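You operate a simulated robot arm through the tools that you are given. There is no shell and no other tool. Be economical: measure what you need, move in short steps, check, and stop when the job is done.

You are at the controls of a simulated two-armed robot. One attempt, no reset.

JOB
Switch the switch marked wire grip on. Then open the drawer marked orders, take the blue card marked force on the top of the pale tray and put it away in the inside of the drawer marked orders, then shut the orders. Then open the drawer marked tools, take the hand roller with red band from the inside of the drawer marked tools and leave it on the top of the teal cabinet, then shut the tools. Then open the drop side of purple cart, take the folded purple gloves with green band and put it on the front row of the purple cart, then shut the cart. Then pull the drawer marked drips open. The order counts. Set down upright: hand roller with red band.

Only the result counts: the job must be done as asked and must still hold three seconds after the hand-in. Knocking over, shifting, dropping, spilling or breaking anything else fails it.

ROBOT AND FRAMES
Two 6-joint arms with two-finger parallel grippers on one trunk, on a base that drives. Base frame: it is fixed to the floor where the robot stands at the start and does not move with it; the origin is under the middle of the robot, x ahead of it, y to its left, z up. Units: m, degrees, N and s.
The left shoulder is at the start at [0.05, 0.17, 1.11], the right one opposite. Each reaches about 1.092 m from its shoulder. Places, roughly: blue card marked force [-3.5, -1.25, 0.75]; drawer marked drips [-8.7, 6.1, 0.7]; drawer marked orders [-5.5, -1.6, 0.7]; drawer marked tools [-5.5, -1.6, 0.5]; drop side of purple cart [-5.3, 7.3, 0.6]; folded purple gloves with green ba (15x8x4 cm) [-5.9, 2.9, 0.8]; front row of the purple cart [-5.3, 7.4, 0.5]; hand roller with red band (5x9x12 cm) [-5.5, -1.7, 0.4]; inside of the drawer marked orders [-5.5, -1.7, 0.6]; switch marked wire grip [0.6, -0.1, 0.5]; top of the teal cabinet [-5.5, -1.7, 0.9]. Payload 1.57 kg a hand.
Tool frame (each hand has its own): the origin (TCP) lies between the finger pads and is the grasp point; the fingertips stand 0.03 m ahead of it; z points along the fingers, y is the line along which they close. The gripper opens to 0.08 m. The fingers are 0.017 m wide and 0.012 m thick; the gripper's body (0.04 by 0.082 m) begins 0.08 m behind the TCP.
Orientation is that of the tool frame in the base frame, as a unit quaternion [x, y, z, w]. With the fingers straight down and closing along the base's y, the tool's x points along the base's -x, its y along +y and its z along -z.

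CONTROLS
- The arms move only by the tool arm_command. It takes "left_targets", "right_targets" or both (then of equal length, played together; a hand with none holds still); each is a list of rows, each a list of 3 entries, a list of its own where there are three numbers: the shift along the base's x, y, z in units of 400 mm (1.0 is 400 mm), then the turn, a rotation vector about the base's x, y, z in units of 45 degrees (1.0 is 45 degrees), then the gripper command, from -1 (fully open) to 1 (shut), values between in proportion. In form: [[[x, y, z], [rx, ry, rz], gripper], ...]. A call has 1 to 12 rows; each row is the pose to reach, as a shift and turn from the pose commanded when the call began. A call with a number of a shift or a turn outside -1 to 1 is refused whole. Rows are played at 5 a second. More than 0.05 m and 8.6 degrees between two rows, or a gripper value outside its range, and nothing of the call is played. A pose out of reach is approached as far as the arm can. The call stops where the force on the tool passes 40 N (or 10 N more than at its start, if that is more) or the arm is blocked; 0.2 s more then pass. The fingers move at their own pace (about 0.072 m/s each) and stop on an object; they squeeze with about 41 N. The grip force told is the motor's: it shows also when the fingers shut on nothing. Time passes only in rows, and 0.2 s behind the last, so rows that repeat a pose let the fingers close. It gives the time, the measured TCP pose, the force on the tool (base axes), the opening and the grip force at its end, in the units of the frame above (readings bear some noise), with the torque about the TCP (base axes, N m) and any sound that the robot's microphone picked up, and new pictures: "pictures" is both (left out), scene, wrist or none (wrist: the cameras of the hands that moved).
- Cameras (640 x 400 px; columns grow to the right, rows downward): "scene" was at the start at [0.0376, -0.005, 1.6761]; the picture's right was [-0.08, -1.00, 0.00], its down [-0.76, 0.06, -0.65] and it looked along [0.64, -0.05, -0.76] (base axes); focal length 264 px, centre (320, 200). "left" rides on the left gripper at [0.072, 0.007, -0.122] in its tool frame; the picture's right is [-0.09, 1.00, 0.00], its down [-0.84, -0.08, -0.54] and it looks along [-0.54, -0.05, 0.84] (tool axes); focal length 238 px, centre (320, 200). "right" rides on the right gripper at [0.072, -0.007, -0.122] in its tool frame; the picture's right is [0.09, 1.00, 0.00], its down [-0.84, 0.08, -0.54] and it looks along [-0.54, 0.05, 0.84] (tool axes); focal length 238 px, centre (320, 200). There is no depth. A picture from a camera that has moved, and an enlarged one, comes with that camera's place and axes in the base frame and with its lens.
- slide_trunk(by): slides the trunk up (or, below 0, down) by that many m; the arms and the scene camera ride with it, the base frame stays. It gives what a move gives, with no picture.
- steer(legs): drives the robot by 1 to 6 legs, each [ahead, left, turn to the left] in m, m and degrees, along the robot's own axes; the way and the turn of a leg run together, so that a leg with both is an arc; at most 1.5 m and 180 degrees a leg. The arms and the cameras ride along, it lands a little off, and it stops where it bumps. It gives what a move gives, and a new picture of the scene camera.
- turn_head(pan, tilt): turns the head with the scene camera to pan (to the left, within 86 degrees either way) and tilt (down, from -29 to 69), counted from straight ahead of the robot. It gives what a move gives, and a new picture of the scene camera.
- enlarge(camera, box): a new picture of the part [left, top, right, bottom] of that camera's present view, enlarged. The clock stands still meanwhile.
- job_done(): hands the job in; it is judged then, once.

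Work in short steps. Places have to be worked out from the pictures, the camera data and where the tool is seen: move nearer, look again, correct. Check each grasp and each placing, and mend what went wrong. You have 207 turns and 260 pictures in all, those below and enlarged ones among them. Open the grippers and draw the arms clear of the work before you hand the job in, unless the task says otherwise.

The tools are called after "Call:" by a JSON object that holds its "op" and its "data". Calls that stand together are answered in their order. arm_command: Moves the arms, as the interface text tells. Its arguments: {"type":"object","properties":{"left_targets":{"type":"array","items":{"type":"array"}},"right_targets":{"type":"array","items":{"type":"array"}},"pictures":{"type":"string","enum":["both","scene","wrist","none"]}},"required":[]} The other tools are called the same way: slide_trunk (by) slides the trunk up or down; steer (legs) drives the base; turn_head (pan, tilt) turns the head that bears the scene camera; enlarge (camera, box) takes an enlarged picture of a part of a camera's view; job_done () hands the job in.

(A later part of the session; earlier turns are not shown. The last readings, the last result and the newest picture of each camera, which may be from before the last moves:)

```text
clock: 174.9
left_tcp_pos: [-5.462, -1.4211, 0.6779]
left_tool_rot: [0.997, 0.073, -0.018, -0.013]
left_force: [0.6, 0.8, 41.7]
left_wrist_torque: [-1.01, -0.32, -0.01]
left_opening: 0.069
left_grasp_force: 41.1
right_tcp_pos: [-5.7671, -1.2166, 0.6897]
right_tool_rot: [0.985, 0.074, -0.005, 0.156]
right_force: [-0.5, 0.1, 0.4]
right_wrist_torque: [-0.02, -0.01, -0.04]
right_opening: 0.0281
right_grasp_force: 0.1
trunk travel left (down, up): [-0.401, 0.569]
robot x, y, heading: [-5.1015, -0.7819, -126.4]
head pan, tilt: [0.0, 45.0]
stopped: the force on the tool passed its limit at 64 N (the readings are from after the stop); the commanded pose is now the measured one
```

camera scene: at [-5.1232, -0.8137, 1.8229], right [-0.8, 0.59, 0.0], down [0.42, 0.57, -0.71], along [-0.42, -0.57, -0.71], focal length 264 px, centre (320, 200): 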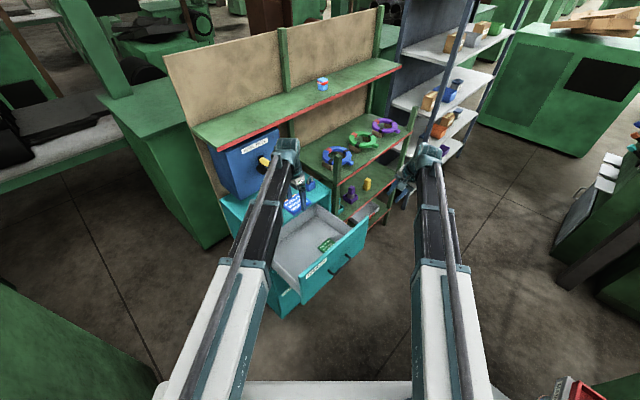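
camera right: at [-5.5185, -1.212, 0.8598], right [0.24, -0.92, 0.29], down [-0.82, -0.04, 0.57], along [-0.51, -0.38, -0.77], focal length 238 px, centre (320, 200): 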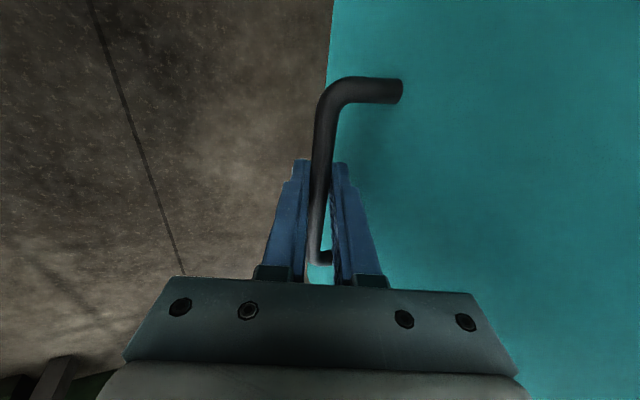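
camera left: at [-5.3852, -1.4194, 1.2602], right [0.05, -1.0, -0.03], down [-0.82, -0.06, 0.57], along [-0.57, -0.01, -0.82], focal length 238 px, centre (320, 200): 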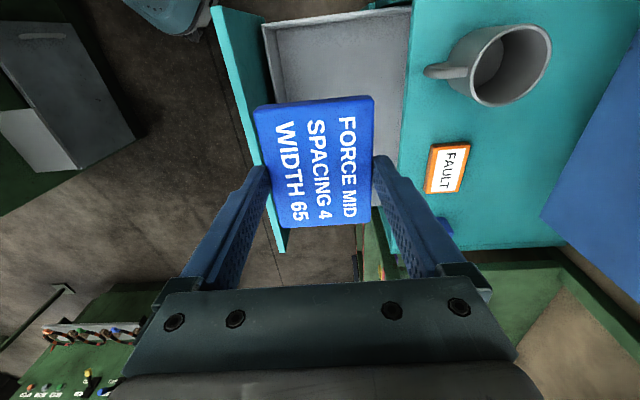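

On the drawer floor. I back off 4 mm, release, and rise.

Call:
{"op": "slide_trunk", "data": {"by": 0.004}}

Call:
{"op": "arm_command", "data": {"left_targets": [[[0, 0, 0], [0, 0, 0], -1], [[0, 0, 0], [0, 0, 0], -1], [[0, 0, 0], [0, 0, 0], -1]], "pictures": "none"}}

Call:
{"op": "slide_trunk", "data": {"by": 0.3}}

Call:
{"op": "enlarge", "data": {"camera": "left", "box": [0, 0, 640, 400]}}

```text
clock: 175.4
left_tcp_pos: [-5.4627, -1.4233, 0.679]
left_tool_rot: [0.997, 0.073, -0.017, -0.015]
left_force: [0.2, -0.8, 0.3]
left_wrist_torque: [0.01, 0.01, 0.01]
left_opening: 0.0688
left_grasp_force: 41.1
right_tcp_pos: [-5.768, -1.2164, 0.6896]
right_tool_rot: [0.985, 0.076, -0.005, 0.156]
right_force: [-0.4, 0.6, -1.4]
right_wrist_torque: [0.04, 0.0, -0.01]
right_opening: 0.0284
right_grasp_force: 0.0
trunk travel left (down, up): [-0.405, 0.565]
robot x, y, heading: [-5.1018, -0.7833, -126.2]
head pan, tilt: [0.0, 45.0]
```

```text
clock: 176.2
left_tcp_pos: [-5.4614, -1.423, 0.679]
left_tool_rot: [0.997, 0.073, -0.018, -0.014]
left_force: [0.8, -0.3, 0.1]
left_wrist_torque: [-0.01, -0.01, -0.03]
left_opening: 0.0798
left_grasp_force: 0.1
right_tcp_pos: [-5.7683, -1.2187, 0.6901]
right_tool_rot: [0.985, 0.075, -0.004, 0.155]
right_force: [0.4, 0.1, 0.4]
right_wrist_torque: [0.0, 0.01, 0.0]
right_opening: 0.0277
right_grasp_force: 0.0
trunk travel left (down, up): [-0.405, 0.565]
robot x, y, heading: [-5.1013, -0.7802, -126.4]
head pan, tilt: [0.0, 45.0]
```

```text
clock: 179.2
left_tcp_pos: [-5.4619, -1.4223, 0.9794]
left_tool_rot: [0.997, 0.073, -0.017, -0.015]
left_force: [-0.2, -1.0, 1.5]
left_wrist_torque: [0.01, 0.01, 0.01]
left_opening: 0.0802
left_grasp_force: 0.0
right_tcp_pos: [-5.7672, -1.2183, 0.9896]
right_tool_rot: [0.985, 0.075, -0.004, 0.156]
right_force: [-0.3, 0.5, 0.3]
right_wrist_torque: [-0.01, 0.03, -0.01]
right_opening: 0.0283
right_grasp_force: 0.0
trunk travel left (down, up): [-0.705, 0.265]
robot x, y, heading: [-5.0981, -0.7844, -126.4]
head pan, tilt: [0.0, 45.0]
```

```text
1.00 times, centred on (320, 200) of left (not enlarged: the box is as wide or as high as the picture)
camera zoom: at [-5.3857, -1.4199, 1.0996], right [0.05, -1.0, -0.03], down [-0.82, -0.06, 0.57], along [-0.57, -0.01, -0.82], focal length 238 px, centre (320, 200)
```

zoom: 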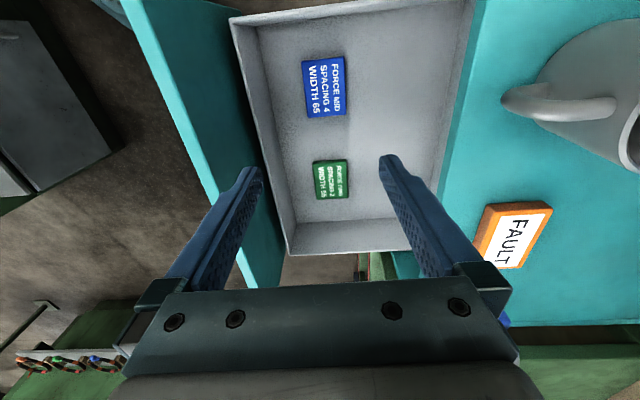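

The blue card lies flat in the drawer beside the green one. I withdraw the left hand and bring the closed right hand in front of the drawer's face.

Call:
{"op": "arm_command", "data": {"left_targets": [[[0.1, 0.03, 0], [0, 0, 0], -1], [[0.2, 0.06, 0], [0, 0, 0], -1], [[0.3, 0.09, 0], [0, 0, 0], -1], [[0.4, 0.12, 0], [0, 0, 0], -1], [[0.5, 0.15, 0], [0, 0, 0], -1], [[0.5, 0.15, 0], [0, 0, 0], -1], [[0.5, 0.15, 0], [0, 0, 0], -1], [[0.5, 0.15, 0], [0, 0, 0], -1]], "right_targets": [[[0, 0, 0], [0, 0, 0], 1], [[0, 0, 0], [0, 0, 0], 1], [[0.08, 0, 0], [0, 0, 0], 1], [[0.17, 0, 0], [0, 0, 0], 1], [[0.26, 0, 0], [0, 0, 0], 1], [[0.35, 0, 0], [0, 0, 0], 1], [[0.44, 0, 0], [0, 0, 0], 1], [[0.45, 0, 0], [0, 0, 0], 1]], "pictures": "none"}}

Call:
{"op": "slide_trunk", "data": {"by": -0.15}}

Call:
{"op": "enlarge", "data": {"camera": "right", "box": [0, 0, 640, 400]}}

```text
clock: 181.0
left_tcp_pos: [-5.2611, -1.3627, 0.9796]
left_tool_rot: [0.997, 0.073, -0.018, -0.014]
left_force: [-0.4, 0.1, 0.3]
left_wrist_torque: [-0.01, 0.02, -0.04]
left_opening: 0.0802
left_grasp_force: 0.1
right_tcp_pos: [-5.5863, -1.2182, 0.9901]
right_tool_rot: [0.985, 0.075, -0.004, 0.155]
right_force: [0.6, 0.7, -0.1]
right_wrist_torque: [0.02, 0.01, 0.0]
right_opening: 0.0
right_grasp_force: 21.5
trunk travel left (down, up): [-0.705, 0.265]
robot x, y, heading: [-5.0986, -0.7849, -126.5]
head pan, tilt: [0.0, 45.0]
```

```text
clock: 182.8
left_tcp_pos: [-5.2621, -1.3623, 0.8308]
left_tool_rot: [0.997, 0.072, -0.018, -0.014]
left_force: [0.0, 0.3, 0.6]
left_wrist_torque: [0.01, 0.02, -0.02]
left_opening: 0.08
left_grasp_force: 0.0
right_tcp_pos: [-5.588, -1.2179, 0.8408]
right_tool_rot: [0.985, 0.075, -0.004, 0.155]
right_force: [-0.7, -0.4, -1.1]
right_wrist_torque: [-0.01, -0.02, 0.05]
right_opening: 0.0
right_grasp_force: 21.6
trunk travel left (down, up): [-0.555, 0.415]
robot x, y, heading: [-5.0977, -0.7794, -126.5]
head pan, tilt: [0.0, 45.0]
```

```text
1.00 times, centred on (320, 200) of right (not enlarged: the box is as wide or as high as the picture)
camera zoom: at [-5.5195, -1.1639, 0.9533], right [0.24, -0.92, 0.3], down [-0.82, -0.03, 0.57], along [-0.51, -0.38, -0.77], focal length 238 px, centre (320, 200)
```

zoom: 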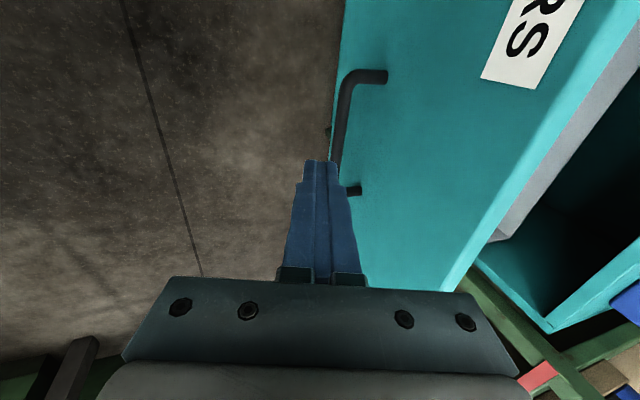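

The closed fingers are in front of the face above the bar. I push along the drawer's axis until it stops.

Call:
{"op": "arm_command", "data": {"right_targets": [[[0.014, -0.094, 0], [0, 0, 0], 1], [[0.028, -0.188, 0], [0, 0, 0], 1], [[0.041, -0.282, 0], [0, 0, 0], 1], [[0.055, -0.376, 0], [0, 0, 0], 1], [[0.068, -0.47, 0], [0, 0, 0], 1], [[0.082, -0.564, 0], [0, 0, 0], 1], [[0.095, -0.65, 0], [0, 0, 0], 1], [[0.105, -0.72, 0], [0, 0, 0], 1], [[0.113, -0.78, 0], [0, 0, 0], 1]], "pictures": "both"}}

```text
clock: 184.8
left_tcp_pos: [-5.262, -1.3614, 0.8303]
left_tool_rot: [0.997, 0.073, -0.018, -0.015]
left_force: [-1.0, 0.1, -0.5]
left_wrist_torque: [0.04, 0.03, -0.01]
left_opening: 0.0801
left_grasp_force: 0.1
right_tcp_pos: [-5.545, -1.5135, 0.8399]
right_tool_rot: [0.987, 0.074, -0.004, 0.143]
right_force: [0.2, 7.6, 1.0]
right_wrist_torque: [0.19, 0.02, 0.02]
right_opening: 0.0001
right_grasp_force: 21.5
trunk travel left (down, up): [-0.555, 0.415]
robot x, y, heading: [-5.0988, -0.7795, -126.5]
head pan, tilt: [0.0, 45.0]
stopped in row 9 (right hand): the force on the tool passed its limit at 54 N (the readings are from after the stop); the commanded pose is now the measured one
camera scene: at [-5.123, -0.8127, 1.5127], right [-0.8, 0.59, 0.0], down [0.42, 0.57, -0.71], along [-0.42, -0.57, -0.71], focal length 264 px, centre (320, 200)
camera right: at [-5.4772, -1.4624, 0.9533], right [0.24, -0.93, 0.28], down [-0.82, -0.04, 0.57], along [-0.52, -0.36, -0.78], focal length 238 px, centre (320, 200)
```

scene: 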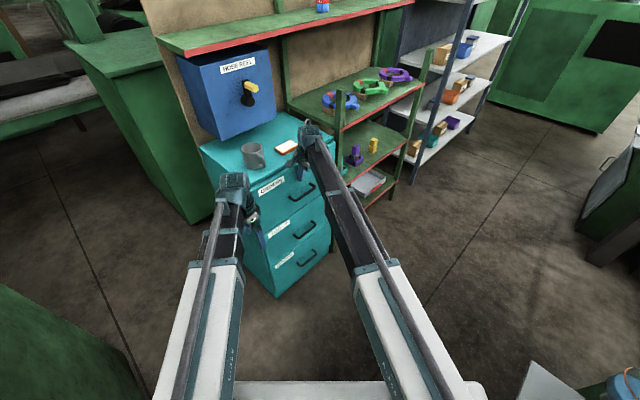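
right: 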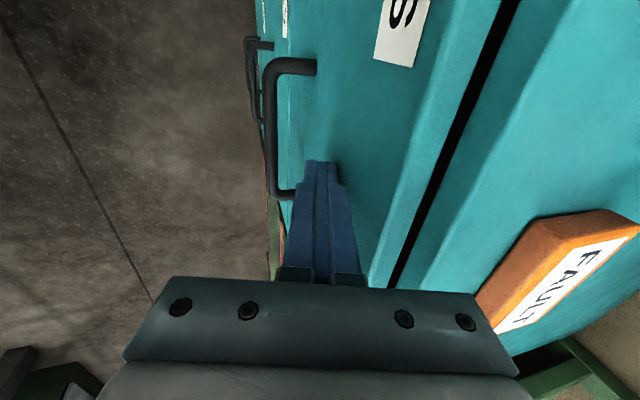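

The orders drawer is flush shut. Next the tools drawer (bar near z≈0.51): I retreat, tilt the right hand a little more, and lower.

Call:
{"op": "arm_command", "data": {"right_targets": [[[-0.01, 0.09, 0], [0, 0, 0], 1], [[-0.025, 0.18, 0], [-0.1, -0.014, 0], 0.25], [[-0.035, 0.25, 0], [-0.2, -0.029, 0], 0.25], [[-0.035, 0.25, 0], [-0.25, -0.036, 0], 0.25]], "pictures": "none"}}

Call:
{"op": "slide_trunk", "data": {"by": -0.26}}

Call:
{"op": "enlarge", "data": {"camera": "right", "box": [0, 0, 640, 400]}}

```text
clock: 185.8
left_tcp_pos: [-5.2617, -1.362, 0.8292]
left_tool_rot: [0.997, 0.074, -0.017, -0.013]
left_force: [-0.6, -0.4, -0.4]
left_wrist_torque: [0.01, 0.0, -0.03]
left_opening: 0.0797
left_grasp_force: 0.0
right_tcp_pos: [-5.5583, -1.4135, 0.8554]
right_tool_rot: [0.968, 0.07, 0.004, 0.242]
right_force: [-0.3, -0.4, -0.6]
right_wrist_torque: [0.03, 0.0, 0.02]
right_opening: 0.03
right_grasp_force: 0.0
right hand out of reach, approached as far as the arm can: row 2, 3, 4
trunk travel left (down, up): [-0.555, 0.415]
robot x, y, heading: [-5.1016, -0.7806, -126.6]
head pan, tilt: [0.0, 45.0]
```

```text
clock: 188.4
left_tcp_pos: [-5.2614, -1.3611, 0.5702]
left_tool_rot: [0.997, 0.072, -0.017, -0.015]
left_force: [-1.0, 0.0, -0.5]
left_wrist_torque: [0.04, -0.04, -0.02]
left_opening: 0.0799
left_grasp_force: 0.0
right_tcp_pos: [-5.5586, -1.4155, 0.5951]
right_tool_rot: [0.968, 0.072, 0.003, 0.24]
right_force: [-0.6, 0.3, -0.3]
right_wrist_torque: [-0.03, 0.0, -0.04]
right_opening: 0.0301
right_grasp_force: 0.0
trunk travel left (down, up): [-0.295, 0.675]
robot x, y, heading: [-5.1034, -0.7821, -126.4]
head pan, tilt: [0.0, 45.0]
```

```text
1.00 times, centred on (320, 200) of right (not enlarged: the box is as wide or as high as the picture)
camera zoom: at [-5.4938, -1.3432, 0.699], right [0.23, -0.86, 0.46], down [-0.84, 0.07, 0.54], along [-0.49, -0.51, -0.7], focal length 238 px, centre (320, 200)
```

zoom: 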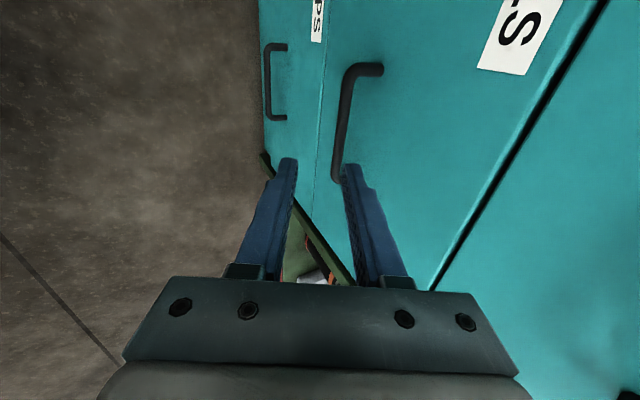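

Tools bar at about [-5.547,-1.494,0.494]. I move in above it, then descend by trunk.

Call:
{"op": "arm_command", "data": {"right_targets": [[[0.01, -0.08, 0], [0, 0, 0], 0.25], [[0.02, -0.168, 0], [0, 0, 0], 0.25], [[0.02, -0.168, 0], [0, 0, 0], 0.25]], "pictures": "none"}}

Call:
{"op": "slide_trunk", "data": {"by": -0.06}}

Call:
{"op": "enlarge", "data": {"camera": "right", "box": [160, 0, 480, 280]}}

```text
clock: 189.2
left_tcp_pos: [-5.2629, -1.3625, 0.57]
left_tool_rot: [0.997, 0.073, -0.018, -0.015]
left_force: [0.2, 0.6, 0.5]
left_wrist_torque: [0.0, -0.04, -0.01]
left_opening: 0.0801
left_grasp_force: 0.1
right_tcp_pos: [-5.5496, -1.483, 0.5951]
right_tool_rot: [0.968, 0.071, 0.003, 0.24]
right_force: [-0.2, 0.6, 0.2]
right_wrist_torque: [0.01, -0.02, -0.04]
right_opening: 0.0301
right_grasp_force: 0.0
trunk travel left (down, up): [-0.295, 0.675]
robot x, y, heading: [-5.0989, -0.783, -126.6]
head pan, tilt: [0.0, 45.0]
```

```text
clock: 190.2
left_tcp_pos: [-5.2618, -1.3615, 0.5104]
left_tool_rot: [0.997, 0.073, -0.018, -0.015]
left_force: [0.8, -0.3, 0.3]
left_wrist_torque: [-0.02, 0.01, 0.01]
left_opening: 0.0801
left_grasp_force: 0.2
right_tcp_pos: [-5.5496, -1.4817, 0.5341]
right_tool_rot: [0.968, 0.071, 0.003, 0.241]
right_force: [-0.4, 0.9, 0.5]
right_wrist_torque: [0.0, 0.02, 0.01]
right_opening: 0.0299
right_grasp_force: 0.0
trunk travel left (down, up): [-0.235, 0.735]
robot x, y, heading: [-5.1004, -0.7809, -126.5]
head pan, tilt: [0.0, 45.0]
```

```text
1.43 times, centred on (320, 140) of right
camera zoom: at [-5.4854, -1.41, 0.639], right [0.23, -0.86, 0.46], down [-0.84, 0.07, 0.54], along [-0.49, -0.51, -0.7], focal length 340 px, centre (320, 286)
```

zoom: 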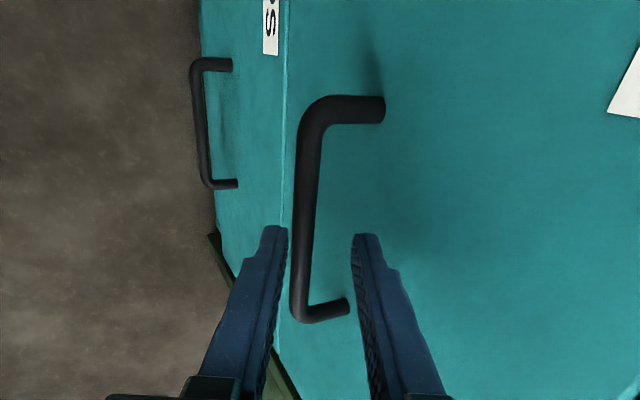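

The bar is between the fingers. I go down 3.2 cm and close.

Call:
{"op": "slide_trunk", "data": {"by": -0.032}}

Call:
{"op": "arm_command", "data": {"right_targets": [[[0, 0, 0], [0, 0, 0], 1], [[0, 0, 0], [0, 0, 0], 1], [[0, 0, 0], [0, 0, 0], 1], [[0, 0, 0], [0, 0, 0], 1]], "pictures": "wrist"}}

```text
clock: 191.0
left_tcp_pos: [-5.2623, -1.3603, 0.4785]
left_tool_rot: [0.997, 0.073, -0.018, -0.014]
left_force: [0.7, -0.2, 0.2]
left_wrist_torque: [0.01, -0.02, -0.01]
left_opening: 0.0799
left_grasp_force: 0.1
right_tcp_pos: [-5.5502, -1.482, 0.5026]
right_tool_rot: [0.968, 0.071, 0.004, 0.24]
right_force: [0.8, 0.6, 0.0]
right_wrist_torque: [0.0, -0.01, 0.01]
right_opening: 0.03
right_grasp_force: 0.0
trunk travel left (down, up): [-0.203, 0.767]
robot x, y, heading: [-5.0984, -0.7826, -126.6]
head pan, tilt: [0.0, 45.0]
```

```text
clock: 192.0
left_tcp_pos: [-5.263, -1.361, 0.4789]
left_tool_rot: [0.997, 0.072, -0.017, -0.013]
left_force: [-0.2, 0.4, 0.1]
left_wrist_torque: [0.04, 0.02, 0.02]
left_opening: 0.0801
left_grasp_force: 0.1
right_tcp_pos: [-5.5507, -1.4813, 0.504]
right_tool_rot: [0.968, 0.071, 0.002, 0.241]
right_force: [0.8, -2.3, 12.1]
right_wrist_torque: [-0.14, 0.0, 0.53]
right_opening: 0.0116
right_grasp_force: 28.6
trunk travel left (down, up): [-0.203, 0.767]
robot x, y, heading: [-5.0983, -0.7779, -126.4]
head pan, tilt: [0.0, 45.0]
camera right: at [-5.485, -1.4099, 0.6078], right [0.23, -0.86, 0.46], down [-0.84, 0.07, 0.54], along [-0.49, -0.51, -0.7], focal length 238 px, centre (320, 200)
```

right: 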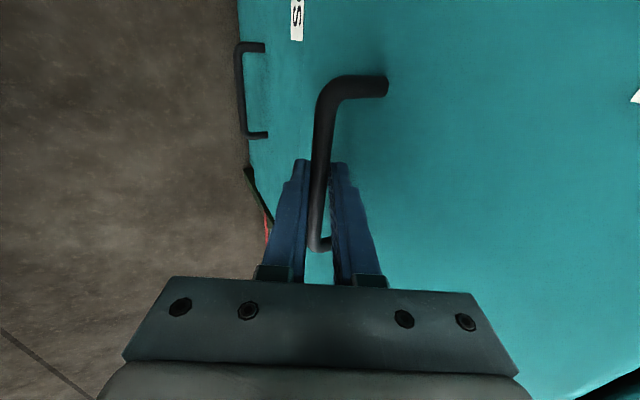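

Gripped. I pull the tools drawer out ~25 cm.

Call:
{"op": "arm_command", "data": {"right_targets": [[[-0.01, 0.07, 0], [0, 0, 0], 1], [[-0.02, 0.14, 0], [0, 0, 0], 1], [[-0.031, 0.21, 0], [0, 0, 0], 1], [[-0.041, 0.28, 0], [0, 0, 0], 1], [[-0.051, 0.35, 0], [0, 0, 0], 1], [[-0.062, 0.42, 0], [0, 0, 0], 1], [[-0.072, 0.49, 0], [0, 0, 0], 1], [[-0.082, 0.56, 0], [0, 0, 0], 1], [[-0.09, 0.62, 0], [0, 0, 0], 1]], "pictures": "scene"}}

```text
clock: 194.0
left_tcp_pos: [-5.2627, -1.3613, 0.4781]
left_tool_rot: [0.997, 0.073, -0.018, -0.013]
left_force: [-0.4, 0.0, 1.1]
left_wrist_torque: [0.05, 0.0, 0.01]
left_opening: 0.08
left_grasp_force: 0.1
right_tcp_pos: [-5.5879, -1.2333, 0.5033]
right_tool_rot: [0.968, 0.07, 0.002, 0.241]
right_force: [-19.5, -3.7, 11.3]
right_wrist_torque: [-0.17, 0.77, 0.12]
right_opening: 0.0117
right_grasp_force: 29.2
trunk travel left (down, up): [-0.203, 0.767]
robot x, y, heading: [-5.1005, -0.7788, -126.5]
head pan, tilt: [0.0, 45.0]
camera scene: at [-5.1238, -0.8129, 1.1604], right [-0.8, 0.59, 0.0], down [0.42, 0.57, -0.71], along [-0.42, -0.57, -0.71], focal length 264 px, centre (320, 200)
```

scene: 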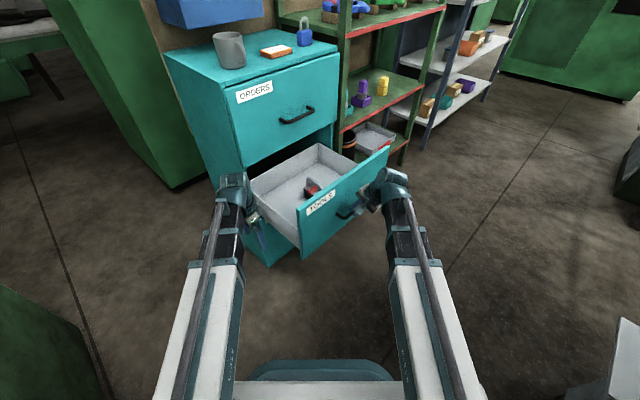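

It's open and a red-banded item shows inside. I release and rise to look in.

Call:
{"op": "arm_command", "data": {"right_targets": [[[0, 0, 0], [0, 0, 0], 0.3], [[0, 0, 0], [0, 0, 0], 0.3], [[0, 0, 0], [0, 0, 0], 0.3]], "pictures": "none"}}

Call:
{"op": "slide_trunk", "data": {"by": 0.3}}

Call:
{"op": "arm_command", "data": {"right_targets": [[[-0.1, 0.05, 0], [0, 0, 0], -1], [[-0.2, 0.1, 0], [0, 0, 0], -1], [[-0.3, 0.15, 0], [0, 0, 0], -1]], "pictures": "scene"}}

Call:
{"op": "enlarge", "data": {"camera": "scene", "box": [230, 160, 410, 290]}}

```text
clock: 194.8
left_tcp_pos: [-5.2624, -1.3622, 0.4782]
left_tool_rot: [0.997, 0.073, -0.017, -0.014]
left_force: [0.1, -0.3, 0.1]
left_wrist_torque: [-0.01, 0.0, -0.03]
left_opening: 0.0799
left_grasp_force: 0.0
right_tcp_pos: [-5.5857, -1.2358, 0.5022]
right_tool_rot: [0.968, 0.071, 0.003, 0.241]
right_force: [0.7, -0.6, -0.5]
right_wrist_torque: [0.02, -0.01, 0.01]
right_opening: 0.0282
right_grasp_force: 0.0
trunk travel left (down, up): [-0.203, 0.767]
robot x, y, heading: [-5.0993, -0.779, -126.4]
head pan, tilt: [0.0, 45.0]
```

```text
clock: 197.8
left_tcp_pos: [-5.2621, -1.3618, 0.779]
left_tool_rot: [0.997, 0.073, -0.019, -0.015]
left_force: [0.1, 0.5, -0.2]
left_wrist_torque: [-0.02, 0.03, 0.0]
left_opening: 0.08
left_grasp_force: 0.1
right_tcp_pos: [-5.5859, -1.2349, 0.8028]
right_tool_rot: [0.968, 0.07, 0.003, 0.241]
right_force: [-0.5, -0.4, 0.5]
right_wrist_torque: [0.02, 0.0, 0.02]
right_opening: 0.0278
right_grasp_force: 0.1
trunk travel left (down, up): [-0.503, 0.467]
robot x, y, heading: [-5.1009, -0.7826, -126.5]
head pan, tilt: [0.0, 45.0]
```

```text
clock: 198.6
left_tcp_pos: [-5.2613, -1.362, 0.778]
left_tool_rot: [0.997, 0.073, -0.017, -0.014]
left_force: [0.1, -0.4, -0.3]
left_wrist_torque: [0.01, 0.0, -0.01]
left_opening: 0.0799
left_grasp_force: 0.0
right_tcp_pos: [-5.7068, -1.1741, 0.804]
right_tool_rot: [0.968, 0.072, 0.002, 0.241]
right_force: [0.4, 0.7, 0.2]
right_wrist_torque: [-0.02, 0.01, 0.0]
right_opening: 0.0801
right_grasp_force: 0.0
trunk travel left (down, up): [-0.503, 0.467]
robot x, y, heading: [-5.1019, -0.7806, -126.7]
head pan, tilt: [0.0, 45.0]
camera scene: at [-5.1235, -0.8134, 1.4605], right [-0.8, 0.59, 0.0], down [0.42, 0.57, -0.71], along [-0.42, -0.57, -0.71], focal length 264 px, centre (320, 200)
```

scene: 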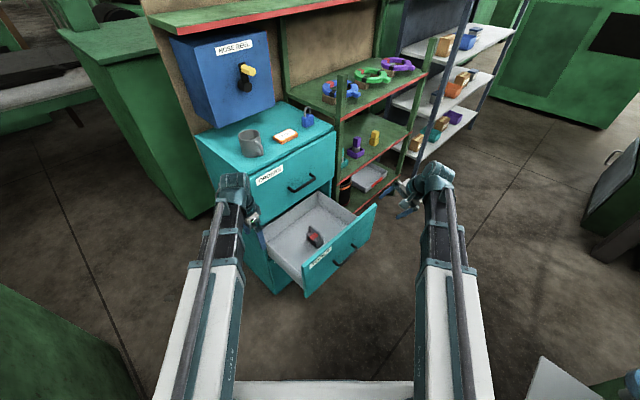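

```text
3.08 times, centred on (320, 225) of scene
camera zoom: at [-5.1235, -0.8134, 1.4605], right [-0.8, 0.59, 0.0], down [0.42, 0.57, -0.71], along [-0.42, -0.57, -0.71], focal length 811 px, centre (320, 123)
```

zoom: 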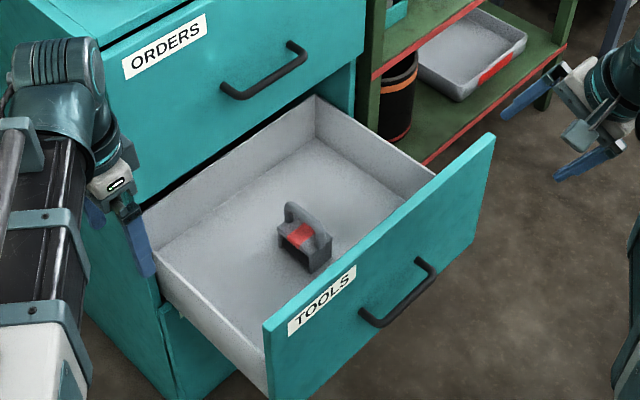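

The roller sits near (-5.55,-1.43) in the drawer. I bring the left hand's camera nearer to view its orientation.

Call:
{"op": "arm_command", "data": {"left_targets": [[[-0.1, -0.01, 0], [0, 0, 0], -1], [[-0.2, -0.03, 0], [0, 0, 0], -1], [[-0.3, -0.06, 0], [0, 0, 0], -1], [[-0.4, -0.09, 0], [0, 0, 0], -1]], "pictures": "wrist"}}

```text
clock: 199.6
left_tcp_pos: [-5.4207, -1.3973, 0.7772]
left_tool_rot: [0.997, 0.072, -0.018, -0.015]
left_force: [-0.3, -0.5, -0.4]
left_wrist_torque: [0.0, 0.01, 0.01]
left_opening: 0.0802
left_grasp_force: 0.1
right_tcp_pos: [-5.7066, -1.1759, 0.8031]
right_tool_rot: [0.968, 0.071, 0.004, 0.241]
right_force: [1.0, -0.3, 0.3]
right_wrist_torque: [0.02, 0.01, -0.01]
right_opening: 0.0799
right_grasp_force: 0.0
trunk travel left (down, up): [-0.503, 0.467]
robot x, y, heading: [-5.0992, -0.7786, -126.6]
head pan, tilt: [0.0, 45.0]
camera left: at [-5.3455, -1.3953, 0.8976], right [0.05, -1.0, -0.03], down [-0.82, -0.06, 0.57], along [-0.57, -0.01, -0.82], focal length 238 px, centre (320, 200)
```

left: 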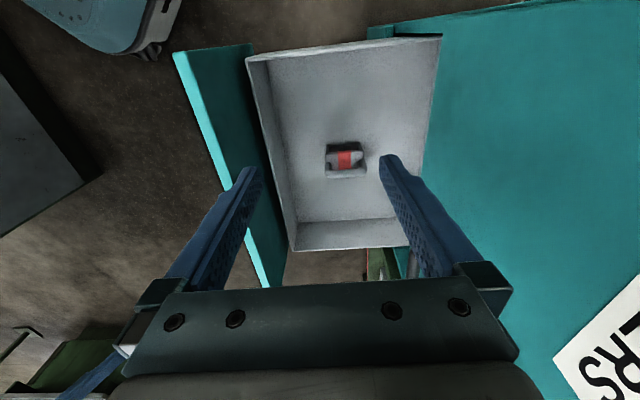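

Call:
{"op": "enlarge", "data": {"camera": "left", "box": [290, 120, 400, 200]}}

```text
5.00 times, centred on (345, 160) of left
camera zoom: at [-5.3455, -1.3953, 0.8976], right [0.05, -1.0, -0.03], down [-0.82, -0.06, 0.57], along [-0.57, -0.01, -0.82], focal length 1192 px, centre (195, 400)
```

zoom: 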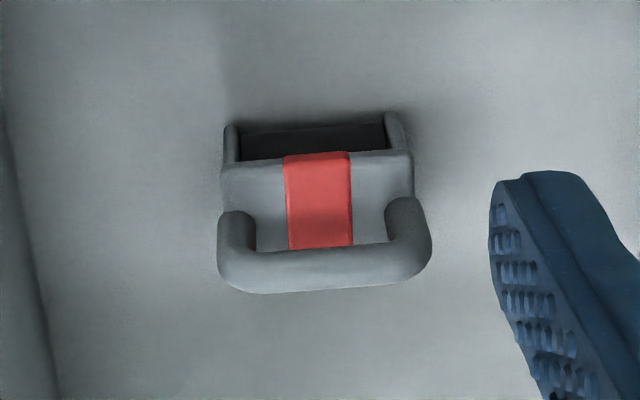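

The roller stands upright, its handle bar running along the drawer's axis at about (-5.552,-1.444), top z≈0.52. I turn the left hand +90° so the fingers close across the bar.

Call:
{"op": "arm_command", "data": {"left_targets": [[[0, 0.03, 0], [0, 0, 0.16], -1], [[0, 0.05, 0], [0, 0, 0.32], -1], [[0, 0.05, 0], [0, 0, 0.48], -1], [[0, 0.05, 0], [0, 0, 0.64], -1], [[0, 0.05, 0], [0, 0, 0.8], -1], [[0, 0.05, 0], [0, 0, 0.98], -1]], "pictures": "none"}}

Call:
{"op": "arm_command", "data": {"left_targets": [[[0, 0, 0], [0, 0, 0.16], -1], [[0, 0, 0], [0, 0, 0.32], -1], [[0, 0, 0], [0, 0, 0.48], -1], [[0, 0, 0], [0, 0, 0.64], -1], [[0, 0, 0], [0, 0, 0.8], -1], [[0, 0, 0], [0, 0, 0.98], -1], [[0, 0, 0], [0, 0, 0.98], -1]], "pictures": "wrist"}}

```text
clock: 201.0
left_tcp_pos: [-5.4222, -1.3773, 0.7776]
left_tool_rot: [0.896, 0.443, -0.021, -0.006]
left_force: [-0.7, -0.5, -0.8]
left_wrist_torque: [-0.01, 0.02, 0.01]
left_opening: 0.0799
left_grasp_force: 0.1
right_tcp_pos: [-5.7057, -1.1747, 0.8046]
right_tool_rot: [0.968, 0.07, 0.004, 0.241]
right_force: [0.8, -0.2, 0.3]
right_wrist_torque: [0.01, -0.02, 0.0]
right_opening: 0.0803
right_grasp_force: 0.0
trunk travel left (down, up): [-0.503, 0.467]
robot x, y, heading: [-5.0992, -0.7867, -126.6]
head pan, tilt: [0.0, 45.0]
```

```text
clock: 202.6
left_tcp_pos: [-5.4212, -1.3775, 0.7785]
left_tool_rot: [0.664, 0.747, -0.022, 0.003]
left_force: [0.3, -0.6, 0.0]
left_wrist_torque: [0.02, -0.01, 0.02]
left_opening: 0.08
left_grasp_force: 0.1
right_tcp_pos: [-5.7059, -1.1752, 0.8033]
right_tool_rot: [0.968, 0.071, 0.003, 0.24]
right_force: [0.3, 0.9, 0.3]
right_wrist_torque: [-0.01, 0.0, -0.01]
right_opening: 0.0798
right_grasp_force: 0.0
trunk travel left (down, up): [-0.503, 0.467]
robot x, y, heading: [-5.1008, -0.7787, -126.4]
head pan, tilt: [0.0, 45.0]
camera left: at [-5.4206, -1.2993, 0.8977], right [1.0, 0.02, -0.03], down [0.03, -0.82, 0.57], along [-0.01, -0.57, -0.82], focal length 238 px, centre (320, 200)
```

left: 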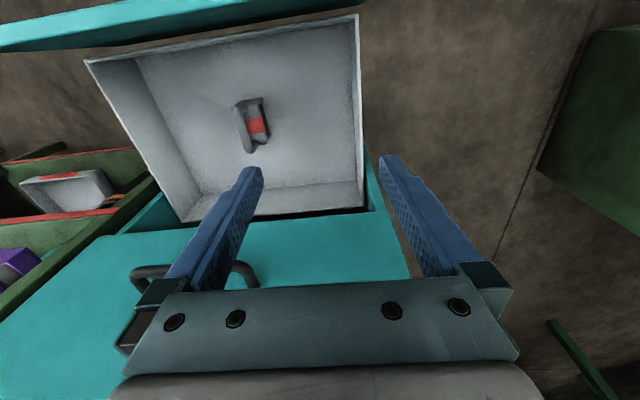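

Call:
{"op": "enlarge", "data": {"camera": "left", "box": [200, 80, 310, 170]}}

```text
4.44 times, centred on (255, 125) of left
camera zoom: at [-5.4206, -1.2993, 0.8977], right [1.0, 0.02, -0.03], down [0.03, -0.82, 0.57], along [-0.01, -0.57, -0.82], focal length 1059 px, centre (609, 533)
```

zoom: 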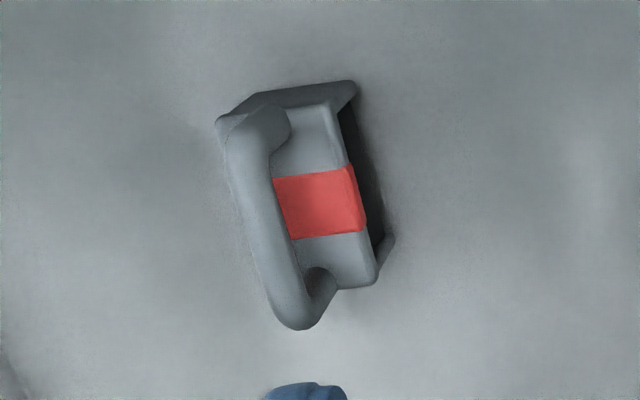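

Two wrist views put the handle bar centre at about [-5.577,-1.450,0.462]. To keep the wrist clear of the orders handle above, I tilt the hand 20° outward along the bar, and move over it.

Call:
{"op": "arm_command", "data": {"left_targets": [[[-0.05, 0.03, 0], [-0.11, -0.013, 0.01], -1], [[-0.1, 0.03, 0], [-0.22, -0.026, 0.03], -1], [[-0.19, 0, 0], [-0.33, -0.039, 0.04], -1], [[-0.29, -0.06, 0], [-0.44, -0.052, 0.04], -1], [[-0.36, -0.12, 0], [-0.44, -0.052, 0.04], -1], [[-0.39, -0.15, 0], [-0.44, -0.052, 0.04], -1], [[-0.39, -0.15, 0], [-0.44, -0.052, 0.04], -1]], "pictures": "wrist"}}

```text
clock: 204.2
left_tcp_pos: [-5.5786, -1.4386, 0.7933]
left_tool_rot: [0.644, 0.742, -0.136, 0.131]
left_force: [0.0, 0.0, 0.0]
left_wrist_torque: [0.01, 0.03, 0.01]
left_opening: 0.0802
left_grasp_force: 0.0
left hand out of reach, approached as far as the arm can: row 2, 3, 4, 5, 6, 7
right_tcp_pos: [-5.7056, -1.174, 0.8028]
right_tool_rot: [0.968, 0.071, 0.003, 0.241]
right_force: [-0.6, -0.7, 0.3]
right_wrist_torque: [-0.01, -0.02, 0.03]
right_opening: 0.0799
right_grasp_force: 0.0
trunk travel left (down, up): [-0.503, 0.467]
robot x, y, heading: [-5.0983, -0.7805, -126.8]
head pan, tilt: [0.0, 45.0]
camera left: at [-5.5837, -1.324, 0.8803], right [1.0, 0.05, 0.0], down [0.03, -0.58, 0.82], along [0.04, -0.81, -0.58], focal length 238 px, centre (320, 200)
```

left: 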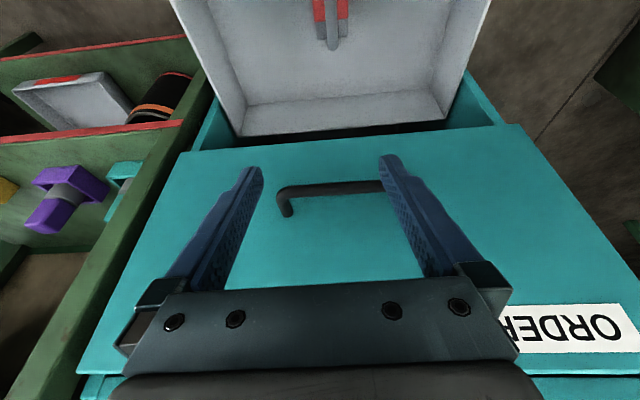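

Seen along the hand, the handle lies ~1.8 cm to the +x side of the finger plane. I correct and descend partway.

Call:
{"op": "arm_command", "data": {"left_targets": [[[0.045, -0.015, 0], [0, 0, 0], -1], [[0.045, -0.015, 0], [0, 0, 0], -1]], "pictures": "none"}}

Call:
{"op": "slide_trunk", "data": {"by": -0.2}}

Call:
{"op": "enlarge", "data": {"camera": "left", "box": [160, 0, 480, 200]}}

```text
clock: 204.8
left_tcp_pos: [-5.5605, -1.4435, 0.7932]
left_tool_rot: [0.644, 0.741, -0.136, 0.132]
left_force: [-0.4, 0.3, 0.3]
left_wrist_torque: [-0.01, 0.01, 0.0]
left_opening: 0.0801
left_grasp_force: 0.1
right_tcp_pos: [-5.7062, -1.174, 0.8035]
right_tool_rot: [0.968, 0.071, 0.003, 0.24]
right_force: [0.1, 0.0, 0.4]
right_wrist_torque: [0.0, 0.02, 0.03]
right_opening: 0.0802
right_grasp_force: 0.0
trunk travel left (down, up): [-0.503, 0.467]
robot x, y, heading: [-5.103, -0.7827, -126.6]
head pan, tilt: [0.0, 45.0]
```

```text
clock: 207.0
left_tcp_pos: [-5.5601, -1.4426, 0.5939]
left_tool_rot: [0.644, 0.741, -0.136, 0.132]
left_force: [0.2, -0.6, 0.0]
left_wrist_torque: [-0.02, -0.02, -0.01]
left_opening: 0.0799
left_grasp_force: 0.0
right_tcp_pos: [-5.7063, -1.175, 0.6037]
right_tool_rot: [0.968, 0.071, 0.003, 0.24]
right_force: [0.1, 0.3, -1.2]
right_wrist_torque: [-0.02, -0.02, 0.0]
right_opening: 0.0798
right_grasp_force: 0.0
trunk travel left (down, up): [-0.303, 0.667]
robot x, y, heading: [-5.0982, -0.7808, -126.7]
head pan, tilt: [0.0, 45.0]
```

```text
2.00 times, centred on (320, 100) of left
camera zoom: at [-5.5661, -1.3295, 0.6804], right [1.0, 0.05, 0.0], down [0.03, -0.58, 0.82], along [0.04, -0.82, -0.58], focal length 477 px, centre (320, 400)
```

zoom: 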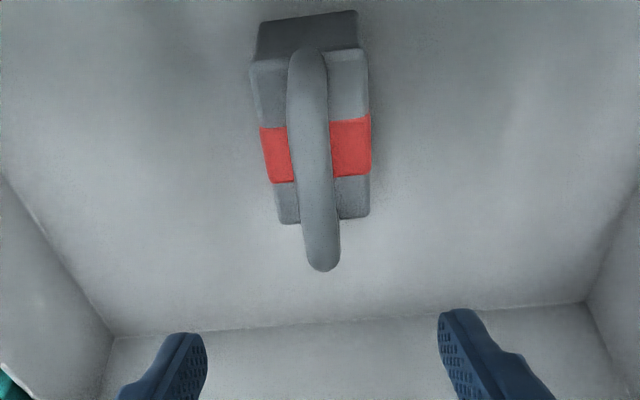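

The fingers are aligned; the bar centre refines to about y=-1.434, z≈0.495. I shift 1 cm in +y and descend to it.

Call:
{"op": "arm_command", "data": {"left_targets": [[[-0.004, 0.03, 0], [0, 0, 0], -1], [[-0.004, 0.03, 0], [0, 0, 0], -1]], "pictures": "none"}}

Call:
{"op": "slide_trunk", "data": {"by": -0.08}}

Call:
{"op": "enlarge", "data": {"camera": "left", "box": [160, 0, 480, 280]}}

```text
clock: 207.6
left_tcp_pos: [-5.5618, -1.4322, 0.5932]
left_tool_rot: [0.644, 0.741, -0.137, 0.131]
left_force: [0.4, 0.6, 0.2]
left_wrist_torque: [-0.02, 0.03, 0.0]
left_opening: 0.0801
left_grasp_force: 0.0
right_tcp_pos: [-5.7066, -1.1751, 0.6036]
right_tool_rot: [0.968, 0.071, 0.004, 0.241]
right_force: [0.9, -0.7, -0.3]
right_wrist_torque: [-0.01, 0.01, 0.02]
right_opening: 0.0799
right_grasp_force: 0.0
trunk travel left (down, up): [-0.303, 0.667]
robot x, y, heading: [-5.0983, -0.7799, -126.5]
head pan, tilt: [0.0, 45.0]
```

```text
clock: 208.4
left_tcp_pos: [-5.5623, -1.4325, 0.5338]
left_tool_rot: [0.642, 0.744, -0.136, 0.128]
left_force: [0.3, 0.9, -0.5]
left_wrist_torque: [0.01, 0.0, 0.01]
left_opening: 0.08
left_grasp_force: 0.1
right_tcp_pos: [-5.7062, -1.1763, 0.5443]
right_tool_rot: [0.968, 0.072, 0.002, 0.241]
right_force: [-0.1, 0.1, 0.4]
right_wrist_torque: [0.03, -0.01, -0.01]
right_opening: 0.08
right_grasp_force: 0.1
trunk travel left (down, up): [-0.245, 0.725]
robot x, y, heading: [-5.0988, -0.7826, -126.8]
head pan, tilt: [0.0, 45.0]
stopped: the force on the tool passed its limit at 121 N (the readings are from after the stop); the commanded pose is now the measured one
```

```text
1.43 times, centred on (320, 140) of left
camera zoom: at [-5.5689, -1.318, 0.6222], right [1.0, 0.05, 0.0], down [0.03, -0.58, 0.81], along [0.04, -0.81, -0.58], focal length 340 px, centre (320, 286)
```

zoom: 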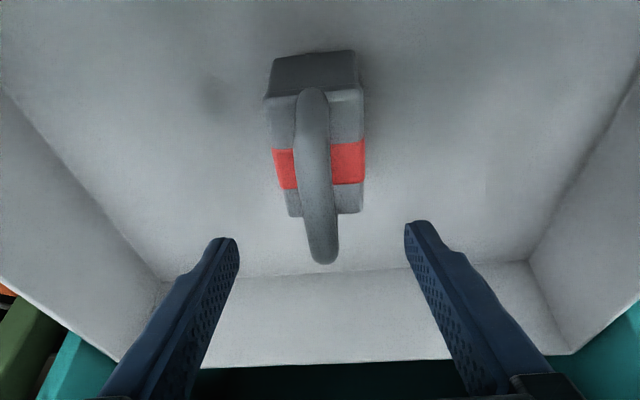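

The wrist camera housing met the drawer's front edge because of the tilt. I rise, reduce the tilt to about 8°, and go down again.

Call:
{"op": "slide_trunk", "data": {"by": 0.07}}

Call:
{"op": "arm_command", "data": {"left_targets": [[[0, 0, 0], [0.1, 0.012, 0], -1], [[0, 0, 0], [0.2, 0.024, 0], -1], [[0, 0, 0], [0.29, 0.035, 0], -1], [[0, 0, 0], [0.29, 0.035, 0], -1]], "pictures": "wrist"}}

```text
clock: 209.5
left_tcp_pos: [-5.5629, -1.4312, 0.6053]
left_tool_rot: [0.641, 0.744, -0.135, 0.128]
left_force: [-0.1, -0.7, 0.9]
left_wrist_torque: [0.01, -0.03, 0.02]
left_opening: 0.0802
left_grasp_force: 0.0
right_tcp_pos: [-5.7072, -1.1745, 0.6164]
right_tool_rot: [0.968, 0.071, 0.003, 0.241]
right_force: [-0.2, -0.2, -0.5]
right_wrist_torque: [0.01, -0.04, 0.01]
right_opening: 0.08
right_grasp_force: 0.0
trunk travel left (down, up): [-0.315, 0.655]
robot x, y, heading: [-5.0969, -0.7828, -126.5]
head pan, tilt: [0.0, 45.0]
```

```text
clock: 210.5
left_tcp_pos: [-5.5623, -1.4316, 0.5921]
left_tool_rot: [0.651, 0.756, -0.058, 0.043]
left_force: [0.1, -0.1, -0.8]
left_wrist_torque: [0.0, 0.0, -0.01]
left_opening: 0.0799
left_grasp_force: 0.0
left hand out of reach, approached as far as the arm can: row 1, 2, 3, 4
right_tcp_pos: [-5.7065, -1.1762, 0.6157]
right_tool_rot: [0.968, 0.072, 0.002, 0.242]
right_force: [-1.0, -0.5, 0.6]
right_wrist_torque: [-0.01, 0.02, -0.01]
right_opening: 0.0802
right_grasp_force: 0.1
trunk travel left (down, up): [-0.315, 0.655]
robot x, y, heading: [-5.1023, -0.7846, -126.6]
head pan, tilt: [0.0, 45.0]
camera left: at [-5.5657, -1.3406, 0.7034], right [1.0, 0.06, -0.02], down [0.05, -0.75, 0.66], along [0.02, -0.66, -0.75], focal length 238 px, centre (320, 200)
```

left: 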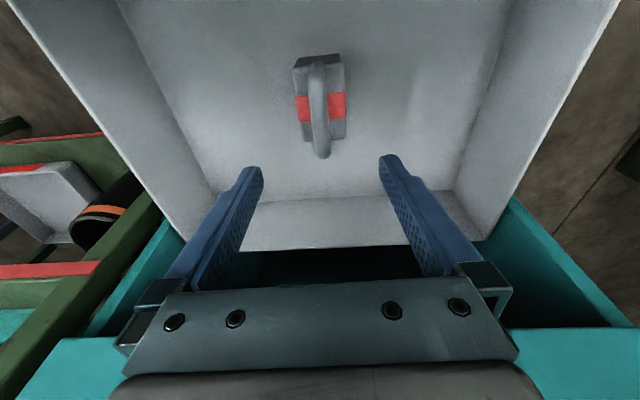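

The bar centre refines to y≈-1.42, z≈0.50. I bring the hand fully vertical so the camera clears the front panel, and shift over the bar.

Call:
{"op": "arm_command", "data": {"left_targets": [[[0, 0.015, 0], [0.1, 0.012, 0], -1], [[0, 0.028, 0], [0.19, 0.023, 0], -1], [[0, 0.028, 0], [0.19, 0.023, 0], -1]], "pictures": "none"}}

Call:
{"op": "slide_trunk", "data": {"by": -0.045}}

Call:
{"op": "enlarge", "data": {"camera": "left", "box": [160, 0, 480, 280]}}

```text
clock: 211.3
left_tcp_pos: [-5.5613, -1.4197, 0.5899]
left_tool_rot: [0.651, 0.759, -0.007, -0.012]
left_force: [0.4, 0.1, 0.3]
left_wrist_torque: [0.03, -0.03, -0.01]
left_opening: 0.0803
left_grasp_force: 0.1
right_tcp_pos: [-5.7066, -1.1768, 0.6152]
right_tool_rot: [0.968, 0.071, 0.002, 0.241]
right_force: [0.2, 0.0, 1.1]
right_wrist_torque: [0.0, -0.01, 0.0]
right_opening: 0.0798
right_grasp_force: 0.1
trunk travel left (down, up): [-0.315, 0.655]
robot x, y, heading: [-5.0993, -0.7818, -126.6]
head pan, tilt: [0.0, 45.0]
```

```text
clock: 212.2
left_tcp_pos: [-5.5632, -1.4194, 0.5464]
left_tool_rot: [0.651, 0.759, -0.006, -0.012]
left_force: [-0.5, 0.1, 0.4]
left_wrist_torque: [-0.01, -0.02, -0.02]
left_opening: 0.0801
left_grasp_force: 0.0
right_tcp_pos: [-5.7063, -1.1765, 0.5707]
right_tool_rot: [0.968, 0.071, 0.002, 0.241]
right_force: [-0.9, 0.8, 0.2]
right_wrist_torque: [0.01, 0.04, 0.01]
right_opening: 0.08
right_grasp_force: 0.2
trunk travel left (down, up): [-0.27, 0.7]
robot x, y, heading: [-5.0972, -0.7788, -126.6]
head pan, tilt: [0.0, 45.0]
```

```text
1.43 times, centred on (320, 140) of left
camera zoom: at [-5.5635, -1.3467, 0.6682], right [1.0, 0.06, -0.03], down [0.07, -0.84, 0.54], along [0.01, -0.54, -0.84], focal length 340 px, centre (320, 286)
```

zoom: 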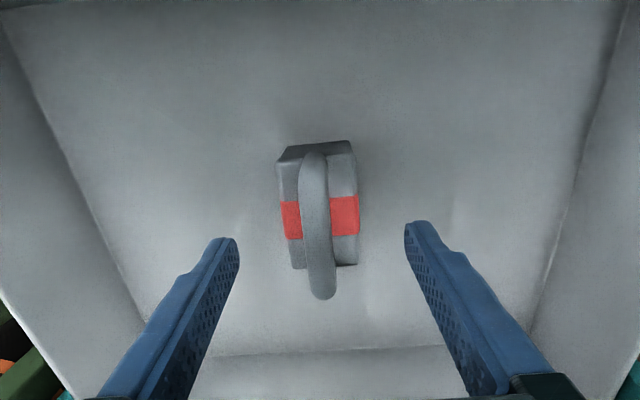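

Call:
{"op": "slide_trunk", "data": {"by": -0.03}}

Call:
{"op": "enlarge", "data": {"camera": "left", "box": [160, 0, 480, 280]}}

```text
clock: 212.9
left_tcp_pos: [-5.5635, -1.4198, 0.515]
left_tool_rot: [0.651, 0.759, -0.008, -0.012]
left_force: [0.6, 0.0, 0.6]
left_wrist_torque: [-0.03, -0.02, 0.03]
left_opening: 0.0797
left_grasp_force: 0.0
right_tcp_pos: [-5.7065, -1.1756, 0.5404]
right_tool_rot: [0.968, 0.072, 0.001, 0.24]
right_force: [0.5, 0.5, -0.2]
right_wrist_torque: [-0.02, 0.0, 0.0]
right_opening: 0.0804
right_grasp_force: 0.2
trunk travel left (down, up): [-0.24, 0.73]
robot x, y, heading: [-5.1019, -0.7818, -126.4]
head pan, tilt: [0.0, 45.0]
```

```text
1.43 times, centred on (320, 140) of left
camera zoom: at [-5.5635, -1.3467, 0.6381], right [1.0, 0.06, -0.03], down [0.07, -0.84, 0.54], along [0.01, -0.54, -0.84], focal length 340 px, centre (320, 286)
```

zoom: 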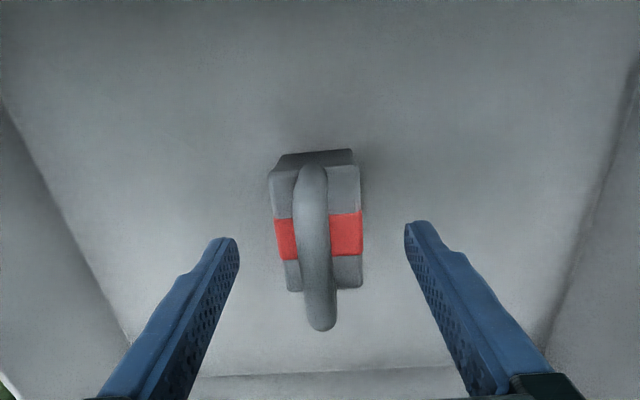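

The bar centre is at y≈-1.414, z≈0.50, between the fingers. 1 cm lower, then close.

Call:
{"op": "slide_trunk", "data": {"by": -0.01}}

Call:
{"op": "arm_command", "data": {"left_targets": [[[-0.003, 0.01, 0], [0, 0, 0], 0], [[-0.003, 0.01, 0], [0, 0, 0], 0.5], [[-0.003, 0.01, 0], [0, 0, 0], 1], [[-0.003, 0.01, 0], [0, 0, 0], 1], [[-0.003, 0.01, 0], [0, 0, 0], 1]], "pictures": "wrist"}}

```text
clock: 213.5
left_tcp_pos: [-5.5632, -1.4198, 0.5047]
left_tool_rot: [0.651, 0.759, -0.007, -0.012]
left_force: [-0.8, 0.0, -0.3]
left_wrist_torque: [0.03, -0.02, -0.03]
left_opening: 0.0798
left_grasp_force: 0.0
right_tcp_pos: [-5.7069, -1.1755, 0.531]
right_tool_rot: [0.968, 0.072, 0.003, 0.241]
right_force: [-0.2, 1.1, -0.2]
right_wrist_torque: [0.01, 0.0, 0.0]
right_opening: 0.0803
right_grasp_force: 0.0
trunk travel left (down, up): [-0.23, 0.74]
robot x, y, heading: [-5.0985, -0.7805, -126.5]
head pan, tilt: [0.0, 45.0]
```

```text
clock: 214.7
left_tcp_pos: [-5.5643, -1.416, 0.5052]
left_tool_rot: [0.651, 0.759, -0.007, -0.011]
left_force: [0.2, 0.0, -0.8]
left_wrist_torque: [-0.02, -0.02, 0.0]
left_opening: 0.015
left_grasp_force: 31.0
right_tcp_pos: [-5.7069, -1.1744, 0.5307]
right_tool_rot: [0.968, 0.071, 0.002, 0.24]
right_force: [0.2, 0.0, -0.2]
right_wrist_torque: [-0.02, 0.01, 0.02]
right_opening: 0.0801
right_grasp_force: 0.1
trunk travel left (down, up): [-0.23, 0.74]
robot x, y, heading: [-5.0994, -0.7845, -126.2]
head pan, tilt: [0.0, 45.0]
camera left: at [-5.5648, -1.3427, 0.6281], right [1.0, 0.06, -0.03], down [0.07, -0.84, 0.54], along [0.01, -0.54, -0.84], focal length 238 px, centre (320, 200)
```

left: 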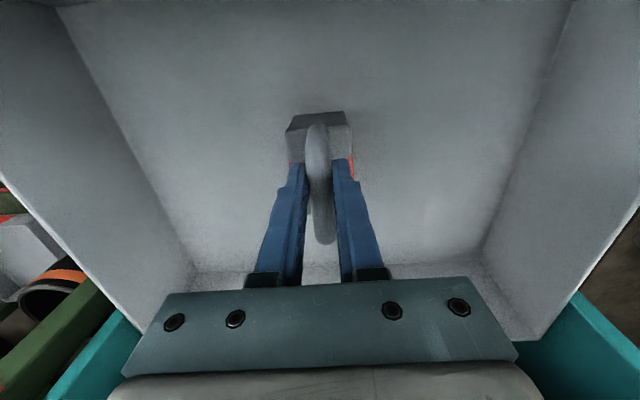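

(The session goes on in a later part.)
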